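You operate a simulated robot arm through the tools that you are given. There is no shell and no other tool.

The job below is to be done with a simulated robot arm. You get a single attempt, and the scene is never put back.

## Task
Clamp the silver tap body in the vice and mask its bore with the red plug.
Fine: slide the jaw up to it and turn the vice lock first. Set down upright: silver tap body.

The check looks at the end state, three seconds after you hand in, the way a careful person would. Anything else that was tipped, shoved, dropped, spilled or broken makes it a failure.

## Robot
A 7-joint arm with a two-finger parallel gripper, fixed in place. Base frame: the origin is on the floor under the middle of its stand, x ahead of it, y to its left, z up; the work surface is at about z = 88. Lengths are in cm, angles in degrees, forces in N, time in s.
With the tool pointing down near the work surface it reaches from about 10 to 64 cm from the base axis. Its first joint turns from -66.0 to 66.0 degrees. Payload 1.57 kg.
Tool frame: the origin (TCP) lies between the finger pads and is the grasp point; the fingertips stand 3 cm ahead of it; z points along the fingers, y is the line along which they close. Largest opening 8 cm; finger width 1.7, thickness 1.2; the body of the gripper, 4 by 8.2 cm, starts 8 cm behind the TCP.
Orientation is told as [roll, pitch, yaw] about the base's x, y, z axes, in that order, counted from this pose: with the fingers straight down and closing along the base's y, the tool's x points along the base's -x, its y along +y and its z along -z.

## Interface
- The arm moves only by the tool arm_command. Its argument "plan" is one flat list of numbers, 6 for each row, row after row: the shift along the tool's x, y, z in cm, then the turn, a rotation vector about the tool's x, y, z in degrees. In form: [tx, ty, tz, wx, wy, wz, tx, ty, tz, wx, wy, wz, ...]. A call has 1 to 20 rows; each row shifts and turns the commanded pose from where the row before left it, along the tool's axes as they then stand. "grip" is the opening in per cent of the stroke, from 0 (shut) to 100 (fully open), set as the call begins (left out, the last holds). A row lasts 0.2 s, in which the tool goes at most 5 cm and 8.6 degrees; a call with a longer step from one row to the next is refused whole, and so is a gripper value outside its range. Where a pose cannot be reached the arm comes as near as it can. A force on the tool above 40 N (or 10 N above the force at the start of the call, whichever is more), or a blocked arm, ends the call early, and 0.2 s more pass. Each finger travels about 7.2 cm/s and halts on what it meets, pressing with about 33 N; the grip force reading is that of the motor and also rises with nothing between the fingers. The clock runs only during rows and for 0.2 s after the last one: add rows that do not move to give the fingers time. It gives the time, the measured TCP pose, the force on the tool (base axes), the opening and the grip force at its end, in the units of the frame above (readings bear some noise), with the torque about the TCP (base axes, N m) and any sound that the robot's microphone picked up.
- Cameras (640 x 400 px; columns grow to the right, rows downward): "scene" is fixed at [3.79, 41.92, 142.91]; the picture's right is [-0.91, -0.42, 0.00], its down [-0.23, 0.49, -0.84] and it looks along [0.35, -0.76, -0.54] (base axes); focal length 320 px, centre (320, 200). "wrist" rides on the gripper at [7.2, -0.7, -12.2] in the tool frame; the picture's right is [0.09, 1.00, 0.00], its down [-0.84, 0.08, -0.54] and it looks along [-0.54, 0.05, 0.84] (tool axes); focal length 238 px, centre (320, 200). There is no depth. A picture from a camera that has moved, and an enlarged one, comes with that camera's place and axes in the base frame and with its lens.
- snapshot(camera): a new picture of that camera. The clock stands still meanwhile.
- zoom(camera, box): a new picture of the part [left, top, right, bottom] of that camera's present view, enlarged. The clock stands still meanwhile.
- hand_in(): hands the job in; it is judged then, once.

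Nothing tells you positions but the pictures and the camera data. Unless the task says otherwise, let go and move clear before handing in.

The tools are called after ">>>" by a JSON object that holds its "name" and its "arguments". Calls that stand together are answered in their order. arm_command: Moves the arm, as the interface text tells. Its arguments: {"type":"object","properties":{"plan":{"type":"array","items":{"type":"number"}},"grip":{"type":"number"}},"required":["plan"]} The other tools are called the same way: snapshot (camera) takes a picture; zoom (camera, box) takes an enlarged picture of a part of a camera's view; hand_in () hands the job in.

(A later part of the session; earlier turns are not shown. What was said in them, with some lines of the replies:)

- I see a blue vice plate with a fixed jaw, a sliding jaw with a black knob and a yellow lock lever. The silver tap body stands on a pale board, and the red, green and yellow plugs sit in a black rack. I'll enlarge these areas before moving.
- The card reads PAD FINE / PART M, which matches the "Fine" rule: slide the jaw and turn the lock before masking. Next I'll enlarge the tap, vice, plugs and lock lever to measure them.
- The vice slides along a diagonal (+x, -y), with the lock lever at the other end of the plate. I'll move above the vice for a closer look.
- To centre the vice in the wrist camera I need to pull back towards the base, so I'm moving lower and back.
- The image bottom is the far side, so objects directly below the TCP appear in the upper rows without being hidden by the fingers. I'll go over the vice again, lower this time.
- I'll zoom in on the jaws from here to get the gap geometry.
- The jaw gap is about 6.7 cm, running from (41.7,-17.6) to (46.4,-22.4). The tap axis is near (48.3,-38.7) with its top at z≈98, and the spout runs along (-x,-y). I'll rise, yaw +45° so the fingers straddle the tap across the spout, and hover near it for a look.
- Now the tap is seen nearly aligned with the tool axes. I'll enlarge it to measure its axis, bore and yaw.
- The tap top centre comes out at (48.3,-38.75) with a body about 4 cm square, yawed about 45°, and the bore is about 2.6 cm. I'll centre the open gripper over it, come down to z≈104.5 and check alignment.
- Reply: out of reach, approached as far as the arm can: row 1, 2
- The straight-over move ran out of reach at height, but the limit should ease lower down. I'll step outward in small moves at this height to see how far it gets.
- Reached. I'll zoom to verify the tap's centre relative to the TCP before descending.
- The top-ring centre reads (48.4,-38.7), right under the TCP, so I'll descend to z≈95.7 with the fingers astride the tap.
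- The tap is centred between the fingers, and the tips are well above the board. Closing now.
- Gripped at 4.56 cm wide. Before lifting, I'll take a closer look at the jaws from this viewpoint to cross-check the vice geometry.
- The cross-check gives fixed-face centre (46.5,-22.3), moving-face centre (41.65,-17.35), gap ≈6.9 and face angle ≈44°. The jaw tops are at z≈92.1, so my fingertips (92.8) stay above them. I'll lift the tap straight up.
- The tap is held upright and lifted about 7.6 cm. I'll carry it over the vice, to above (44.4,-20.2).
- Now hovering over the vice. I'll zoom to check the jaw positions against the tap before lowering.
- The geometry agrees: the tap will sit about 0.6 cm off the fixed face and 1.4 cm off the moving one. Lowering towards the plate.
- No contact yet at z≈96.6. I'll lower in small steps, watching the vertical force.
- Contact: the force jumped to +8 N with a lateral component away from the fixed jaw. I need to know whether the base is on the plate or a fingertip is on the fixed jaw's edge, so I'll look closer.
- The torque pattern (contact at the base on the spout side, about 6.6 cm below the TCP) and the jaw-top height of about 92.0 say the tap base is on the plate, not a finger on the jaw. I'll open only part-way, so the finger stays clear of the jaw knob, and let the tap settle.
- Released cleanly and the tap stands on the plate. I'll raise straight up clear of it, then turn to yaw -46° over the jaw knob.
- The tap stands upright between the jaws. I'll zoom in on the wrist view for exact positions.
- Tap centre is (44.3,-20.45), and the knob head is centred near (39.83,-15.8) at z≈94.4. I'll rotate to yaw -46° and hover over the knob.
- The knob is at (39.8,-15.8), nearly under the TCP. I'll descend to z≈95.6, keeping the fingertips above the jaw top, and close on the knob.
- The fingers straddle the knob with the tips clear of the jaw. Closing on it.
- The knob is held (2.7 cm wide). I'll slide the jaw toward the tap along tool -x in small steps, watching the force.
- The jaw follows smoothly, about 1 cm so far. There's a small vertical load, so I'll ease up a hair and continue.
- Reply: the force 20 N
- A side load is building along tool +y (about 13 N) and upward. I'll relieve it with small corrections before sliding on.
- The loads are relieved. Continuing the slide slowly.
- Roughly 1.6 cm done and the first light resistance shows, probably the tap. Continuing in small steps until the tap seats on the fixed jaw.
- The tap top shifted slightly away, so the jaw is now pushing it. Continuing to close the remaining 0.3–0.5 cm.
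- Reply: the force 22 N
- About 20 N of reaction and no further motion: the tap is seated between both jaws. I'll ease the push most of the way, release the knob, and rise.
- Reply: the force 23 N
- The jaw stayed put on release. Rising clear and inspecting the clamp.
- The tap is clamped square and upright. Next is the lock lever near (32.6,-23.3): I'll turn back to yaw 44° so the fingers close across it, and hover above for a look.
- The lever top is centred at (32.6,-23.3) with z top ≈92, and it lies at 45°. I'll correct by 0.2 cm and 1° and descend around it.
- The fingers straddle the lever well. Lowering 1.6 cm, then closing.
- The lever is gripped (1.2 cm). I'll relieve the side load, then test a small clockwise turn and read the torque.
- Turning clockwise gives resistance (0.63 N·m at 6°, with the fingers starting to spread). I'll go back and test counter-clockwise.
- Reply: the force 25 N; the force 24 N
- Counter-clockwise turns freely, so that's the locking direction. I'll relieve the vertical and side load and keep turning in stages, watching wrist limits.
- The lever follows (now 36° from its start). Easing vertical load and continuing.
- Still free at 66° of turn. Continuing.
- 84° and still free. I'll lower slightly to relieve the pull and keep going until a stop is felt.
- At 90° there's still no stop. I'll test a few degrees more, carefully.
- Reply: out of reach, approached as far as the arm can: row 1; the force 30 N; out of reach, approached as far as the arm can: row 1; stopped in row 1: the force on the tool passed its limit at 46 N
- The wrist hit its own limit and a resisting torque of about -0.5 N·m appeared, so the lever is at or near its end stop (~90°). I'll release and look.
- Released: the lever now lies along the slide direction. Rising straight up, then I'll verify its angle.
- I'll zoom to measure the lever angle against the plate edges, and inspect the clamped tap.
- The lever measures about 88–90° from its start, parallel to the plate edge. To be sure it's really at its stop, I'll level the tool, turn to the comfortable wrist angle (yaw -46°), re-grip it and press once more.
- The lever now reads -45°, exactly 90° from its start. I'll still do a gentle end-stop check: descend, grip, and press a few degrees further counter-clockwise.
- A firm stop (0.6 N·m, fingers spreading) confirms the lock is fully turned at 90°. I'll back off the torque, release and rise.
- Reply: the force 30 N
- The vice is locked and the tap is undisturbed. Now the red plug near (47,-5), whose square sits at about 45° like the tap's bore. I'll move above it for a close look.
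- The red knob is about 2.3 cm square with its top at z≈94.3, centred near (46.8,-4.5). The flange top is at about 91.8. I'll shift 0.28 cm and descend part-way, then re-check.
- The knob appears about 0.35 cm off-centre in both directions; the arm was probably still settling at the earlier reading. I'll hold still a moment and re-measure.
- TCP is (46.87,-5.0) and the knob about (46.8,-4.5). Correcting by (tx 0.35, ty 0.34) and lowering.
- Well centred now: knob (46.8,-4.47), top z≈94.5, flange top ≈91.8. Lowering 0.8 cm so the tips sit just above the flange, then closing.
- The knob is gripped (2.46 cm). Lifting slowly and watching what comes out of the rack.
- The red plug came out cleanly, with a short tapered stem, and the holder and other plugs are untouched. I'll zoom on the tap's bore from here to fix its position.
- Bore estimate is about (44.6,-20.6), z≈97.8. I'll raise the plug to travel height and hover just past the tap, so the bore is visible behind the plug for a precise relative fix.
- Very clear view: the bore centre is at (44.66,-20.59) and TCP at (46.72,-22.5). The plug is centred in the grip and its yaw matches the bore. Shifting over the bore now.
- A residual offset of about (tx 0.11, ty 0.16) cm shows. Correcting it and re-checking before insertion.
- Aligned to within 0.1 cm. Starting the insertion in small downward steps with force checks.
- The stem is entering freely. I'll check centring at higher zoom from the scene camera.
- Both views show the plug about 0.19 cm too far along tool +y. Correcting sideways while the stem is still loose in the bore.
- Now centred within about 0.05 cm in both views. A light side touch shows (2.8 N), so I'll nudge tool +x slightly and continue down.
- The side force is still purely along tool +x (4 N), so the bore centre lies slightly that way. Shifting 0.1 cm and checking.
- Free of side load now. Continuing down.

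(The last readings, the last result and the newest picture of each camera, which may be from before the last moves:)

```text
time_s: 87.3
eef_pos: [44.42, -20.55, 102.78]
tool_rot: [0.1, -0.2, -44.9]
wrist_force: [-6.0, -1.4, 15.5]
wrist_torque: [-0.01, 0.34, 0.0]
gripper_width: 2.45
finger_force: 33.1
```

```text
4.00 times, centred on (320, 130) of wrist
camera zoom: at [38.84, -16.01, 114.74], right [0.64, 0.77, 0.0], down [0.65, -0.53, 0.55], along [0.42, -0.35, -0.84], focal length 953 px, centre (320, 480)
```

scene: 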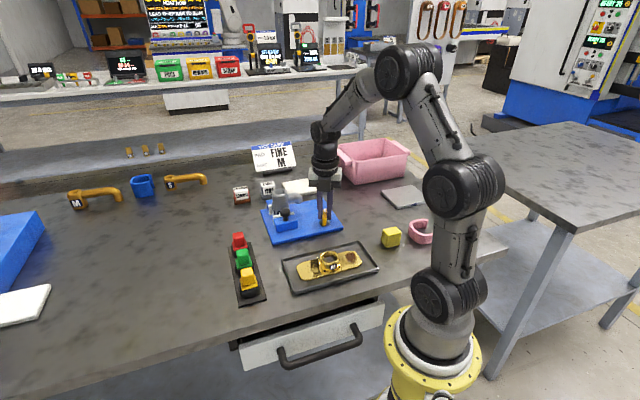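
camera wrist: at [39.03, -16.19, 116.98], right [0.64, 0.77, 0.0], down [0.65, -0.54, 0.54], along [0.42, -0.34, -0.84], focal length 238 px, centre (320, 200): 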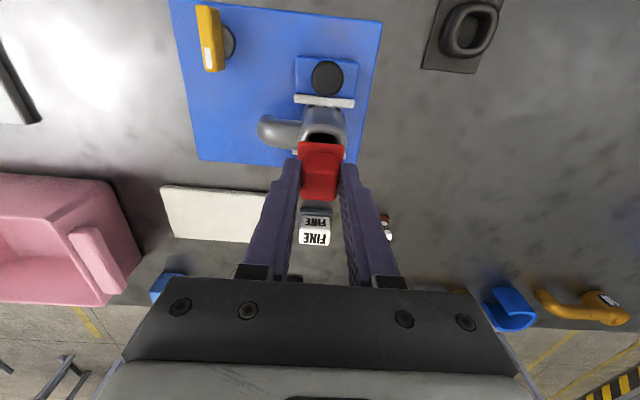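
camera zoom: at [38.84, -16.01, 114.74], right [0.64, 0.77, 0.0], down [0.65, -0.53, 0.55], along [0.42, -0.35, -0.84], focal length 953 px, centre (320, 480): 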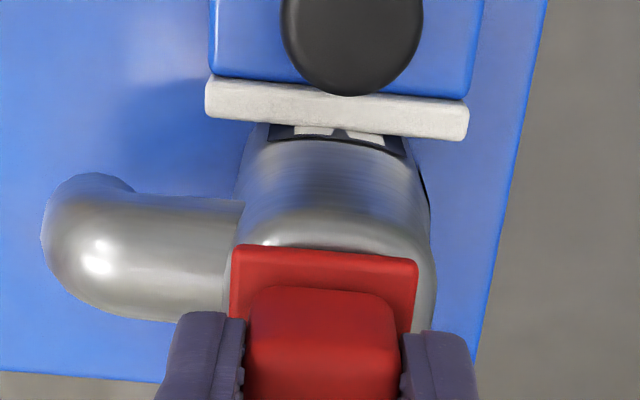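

The flange is almost on the rim (flange bottom z≈98.4, lip top about 98.1) with 15 N of contact. I'll unload slightly, recentre by a few tenths of a millimetre according to the view, and press again.

>>> {"name": "arm_command", "arguments": {"plan": [0, 0, -0.15, 0, 0, 0, -0.05, 0.08, 0, 0, 0, 0, 0, 0, 0, 0, 0, 0]}}

>>> {"name": "arm_command", "arguments": {"plan": [0, 0, 0.15, 0, 0, 0, 0, 0, 0, 0, 0, 0]}}

>>> {"name": "zoom", "arguments": {"camera": "wrist", "box": [270, 80, 370, 180]}}

```text
time_s: 88.1
eef_pos: [44.52, -20.51, 102.86]
tool_rot: [0.1, -0.1, -44.9]
wrist_force: [-5.5, -4.2, 11.7]
wrist_torque: [-0.34, 0.37, -0.06]
gripper_width: 2.47
finger_force: 33.2
```

```text
time_s: 88.7
eef_pos: [44.62, -20.53, 102.77]
tool_rot: [0.0, -0.2, -44.8]
wrist_force: [-7.3, -4.4, 22.0]
wrist_torque: [-0.24, 0.5, 0.01]
gripper_width: 2.48
finger_force: 32.3
```

```text
4.00 times, centred on (320, 130) of wrist
camera zoom: at [38.98, -15.93, 114.75], right [0.64, 0.77, 0.0], down [0.65, -0.54, 0.54], along [0.42, -0.35, -0.84], focal length 953 px, centre (320, 480)
```

zoom: 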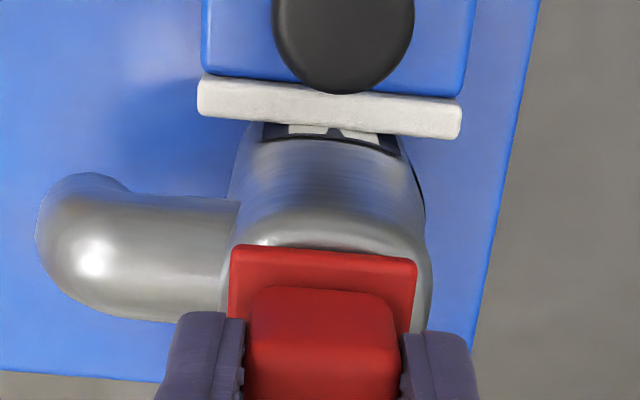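

>>> {"name": "zoom", "arguments": {"camera": "scene", "box": [276, 176, 304, 202]}}

>>> {"name": "zoom", "arguments": {"camera": "scene", "box": [265, 165, 325, 235]}}

```text
15.38 times, centred on (290, 189) of scene
camera zoom: at [3.74, 41.92, 142.91], right [-0.91, -0.42, 0.0], down [-0.23, 0.49, -0.84], along [0.35, -0.76, -0.54], focal length 4930 px, centre (782, 369)
```

zoom: 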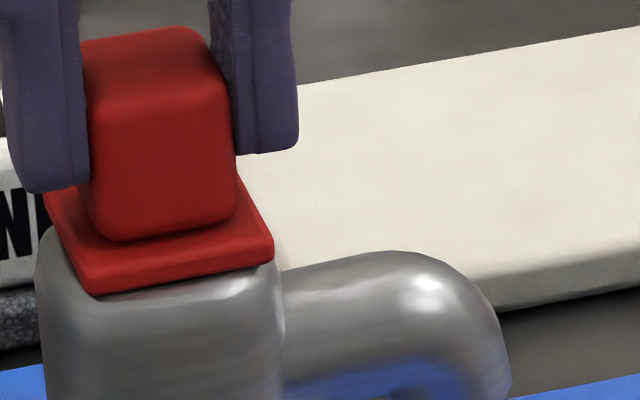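

```text
5.71 times, centred on (295, 200) of scene
camera zoom: at [3.74, 41.92, 142.91], right [-0.91, -0.42, 0.0], down [-0.23, 0.49, -0.84], along [0.35, -0.76, -0.54], focal length 1831 px, centre (463, 200)
```

zoom: 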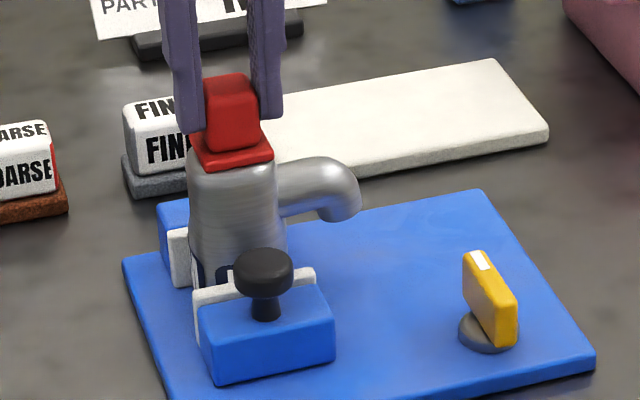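

The flange sits flush on the rim with no visible gap, so the plug is fully seated. I'll unload the press force before letting go.

>>> {"name": "arm_command", "arguments": {"plan": [0, -0.06, -0.12, 0, 0, 0, 0, 0, -0.08, 0, 0, 0, 0, 0, 0, 0, 0, 0]}}

```text
time_s: 89.5
eef_pos: [44.43, -20.61, 102.72]
tool_rot: [0.2, 0.1, -44.8]
wrist_force: [3.8, -2.4, 5.5]
wrist_torque: [-0.13, -0.33, 0.01]
gripper_width: 2.46
finger_force: 33.5
```

Load is down to about 5 N. Opening the fingers.

>>> {"name": "arm_command", "arguments": {"plan": [0, 0, 0, 0, 0, 0, 0, 0, 0, 0, 0, 0, 0, 0, 0, 0, 0, 0], "grip": 60}}

>>> {"name": "zoom", "arguments": {"camera": "scene", "box": [270, 165, 315, 205]}}

>>> {"name": "zoom", "arguments": {"camera": "wrist", "box": [250, 70, 390, 210]}}

```text
time_s: 90.3
eef_pos: [44.38, -20.54, 102.88]
tool_rot: [0.0, 0.0, -44.9]
wrist_force: [0.3, -0.1, 0.5]
wrist_torque: [0.0, 0.02, 0.0]
gripper_width: 4.81
finger_force: 0.1
```

```text
10.00 times, centred on (292, 185) of scene
camera zoom: at [3.79, 41.92, 142.91], right [-0.91, -0.42, 0.0], down [-0.23, 0.49, -0.84], along [0.35, -0.76, -0.54], focal length 3204 px, centre (595, 350)
```

zoom: 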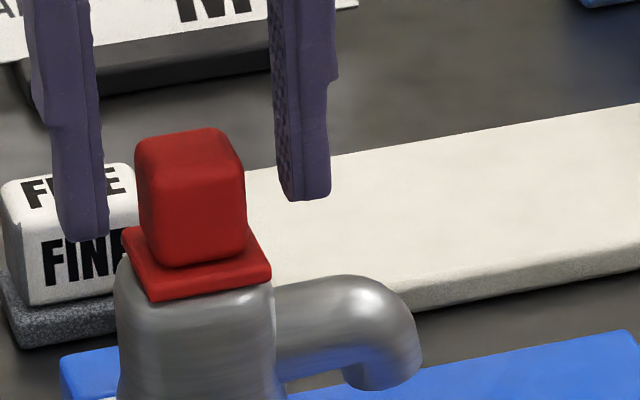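

```text
2.86 times, centred on (320, 140) of wrist
camera zoom: at [38.87, -16.03, 114.82], right [0.64, 0.77, 0.0], down [0.65, -0.54, 0.54], along [0.42, -0.34, -0.84], focal length 681 px, centre (320, 371)
```

zoom: 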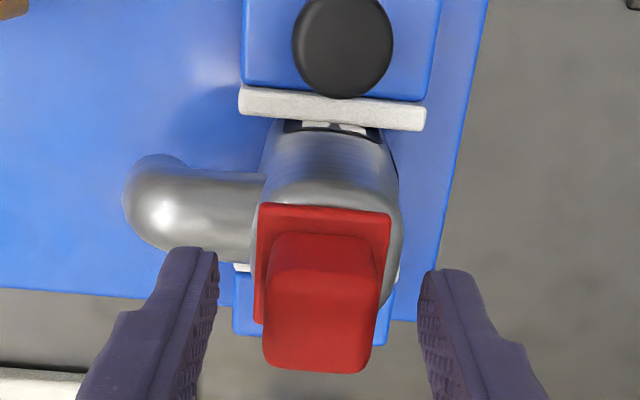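

The plug stands upright on the tap, flange on the rim. Rising straight up and clear.

>>> {"name": "arm_command", "arguments": {"plan": [0, 0, -0.5, 0, 0, 0, 0, 0, -1.0, 0, 0, 0, 0, 0, -1.5, 0, 0, 0, 0, 0, -2.0, 0, 0, 0, 0, 0, -2.0, 0, 0, 0, 0, 0, -2.0, 0, 0, 0, 0, 0, 0, 0, 0, 0]}}

>>> {"name": "snapshot", "arguments": {"camera": "wrist"}}

>>> {"name": "zoom", "arguments": {"camera": "wrist", "box": [240, 40, 400, 180]}}

>>> {"name": "zoom", "arguments": {"camera": "scene", "box": [270, 165, 325, 235]}}

```text
time_s: 91.9
eef_pos: [44.61, -20.7, 111.77]
tool_rot: [0.0, 0.0, -44.9]
wrist_force: [-0.3, -1.0, 0.7]
wrist_torque: [-0.02, -0.03, -0.02]
gripper_width: 4.82
finger_force: 0.1
```

```text
taken
camera wrist: at [39.02, -16.14, 123.86], right [0.64, 0.77, 0.0], down [0.65, -0.54, 0.54], along [0.42, -0.34, -0.84], focal length 238 px, centre (320, 200)
```

wrist: 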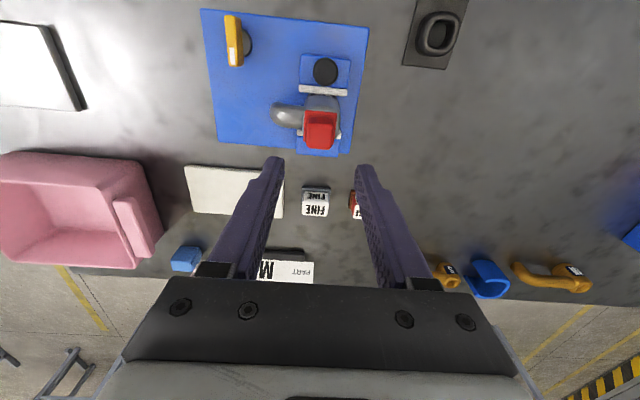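

```text
2.86 times, centred on (320, 110) of wrist
camera zoom: at [39.02, -16.14, 123.86], right [0.64, 0.77, 0.0], down [0.65, -0.54, 0.54], along [0.42, -0.34, -0.84], focal length 681 px, centre (320, 457)
```

zoom: 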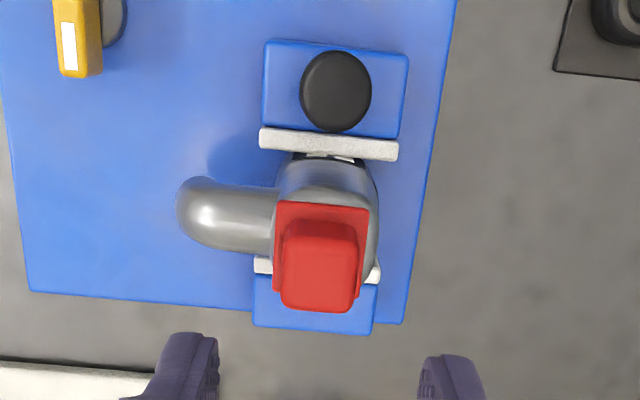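

```text
5.71 times, centred on (298, 200) of scene
camera zoom: at [3.79, 41.92, 142.91], right [-0.91, -0.42, 0.0], down [-0.23, 0.49, -0.84], along [0.35, -0.76, -0.54], focal length 1831 px, centre (449, 200)
```

zoom: 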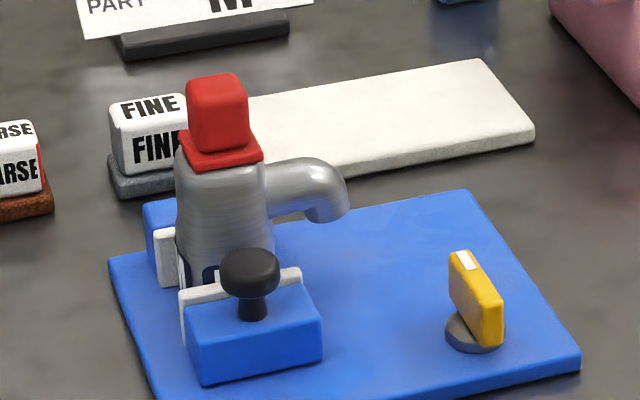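

Everything looks in place. I'll move clear of the vice, then make a last full check of the clamp contact and the rest of the bench.

>>> {"name": "arm_command", "arguments": {"plan": [3.0, 0, -1.0, 0, 0, 0, 3.0, 0, -1.0, 0, 0, 0, 3.0, 0, 0, 0, 0, 0, 0, 0, 0, 0, 0, 0, 0, 0, 0, 0, 0, 0]}}

>>> {"name": "snapshot", "arguments": {"camera": "scene"}}

>>> {"name": "snapshot", "arguments": {"camera": "wrist"}}

>>> {"name": "zoom", "arguments": {"camera": "scene", "box": [270, 190, 315, 235]}}

>>> {"name": "zoom", "arguments": {"camera": "wrist", "box": [240, 100, 400, 260]}}

```text
time_s: 93.1
eef_pos: [38.15, -14.3, 113.91]
tool_rot: [-0.1, 0.0, -45.0]
wrist_force: [0.3, 0.5, 0.0]
wrist_torque: [0.01, 0.0, -0.01]
gripper_width: 4.81
finger_force: 0.0
```

```text
taken
```

scene: 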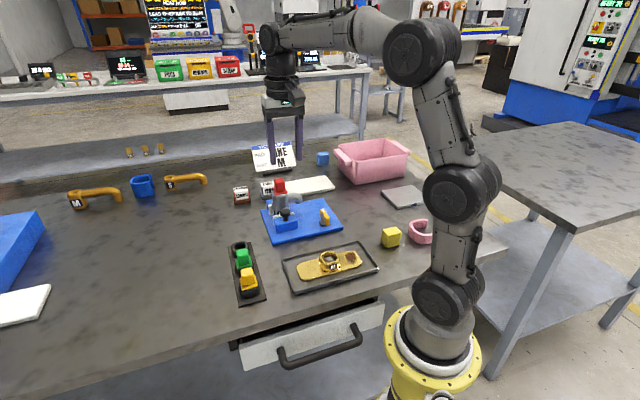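

```text
taken
camera wrist: at [32.57, -9.75, 125.96], right [0.64, 0.77, 0.0], down [0.65, -0.54, 0.54], along [0.42, -0.34, -0.84], focal length 238 px, centre (320, 200)
```

wrist: 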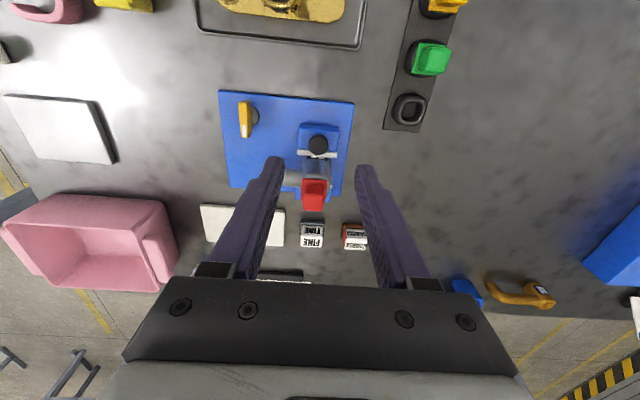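

```text
8.89 times, centred on (292, 212) of scene
camera zoom: at [3.79, 41.92, 142.91], right [-0.91, -0.42, 0.0], down [-0.23, 0.49, -0.84], along [0.35, -0.76, -0.54], focal length 2848 px, centre (564, 89)
```

zoom: 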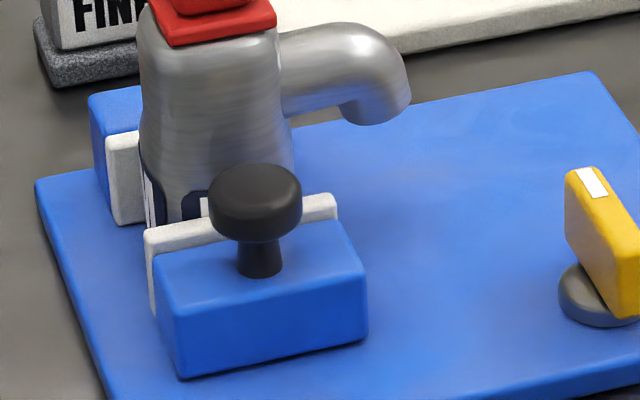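

```text
2.50 times, centred on (320, 180) of wrist
camera zoom: at [32.57, -9.75, 125.96], right [0.64, 0.77, 0.0], down [0.65, -0.54, 0.54], along [0.42, -0.34, -0.84], focal length 596 px, centre (320, 250)
```

zoom: 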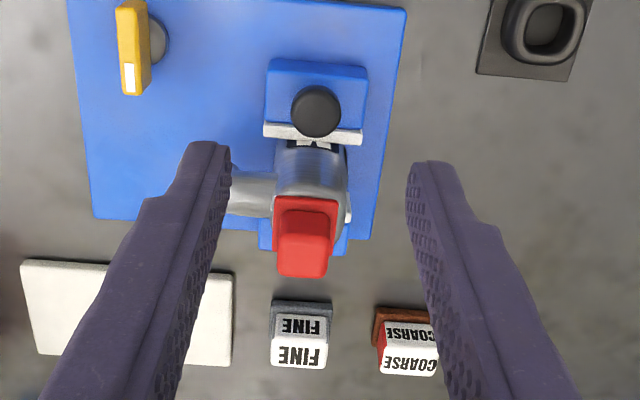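

The final state looks right:
- **Tap:** the silver tap body is upright and clamped between both jaws.
- **Lock:** the lever is turned 90° to its stop.
- **Plug:** the red plug is seated flush in the bore.
- **Bench:** nothing else has moved, and the gripper is open and clear.

Handing in now.

>>> {"name": "hand_in", "arguments": {}}

```text
The job is handed in.
```

I clamped the silver tap body upright in the vice, locked it, and masked its bore with the red plug. The job is handed in, but I haven't seen the check's result.

- **Clamp:** the jaw slid about 2 cm until the tap stopped against the fixed jaw, with about 20 N of resistance. It stayed in place when I let go of the knob.
- **Lock:** I turned the lever 90° counter-clockwise before masking. A second push met a firm stop.
- **Plug:** it is seated in the bore with its flange on the rim and no gap visible in the pictures. It sits about 0.1 cm off centre.
- **Rest of the bench:** the final pictures showed nothing else tipped or shoved. The gripper was open and clear.

I took "Fine" to match the vice card (PAD FINE, PART M), so I slid the jaw and turned the lock before fitting the plug. I did not use the FINE or COARSE pads, as the task did not ask for them.
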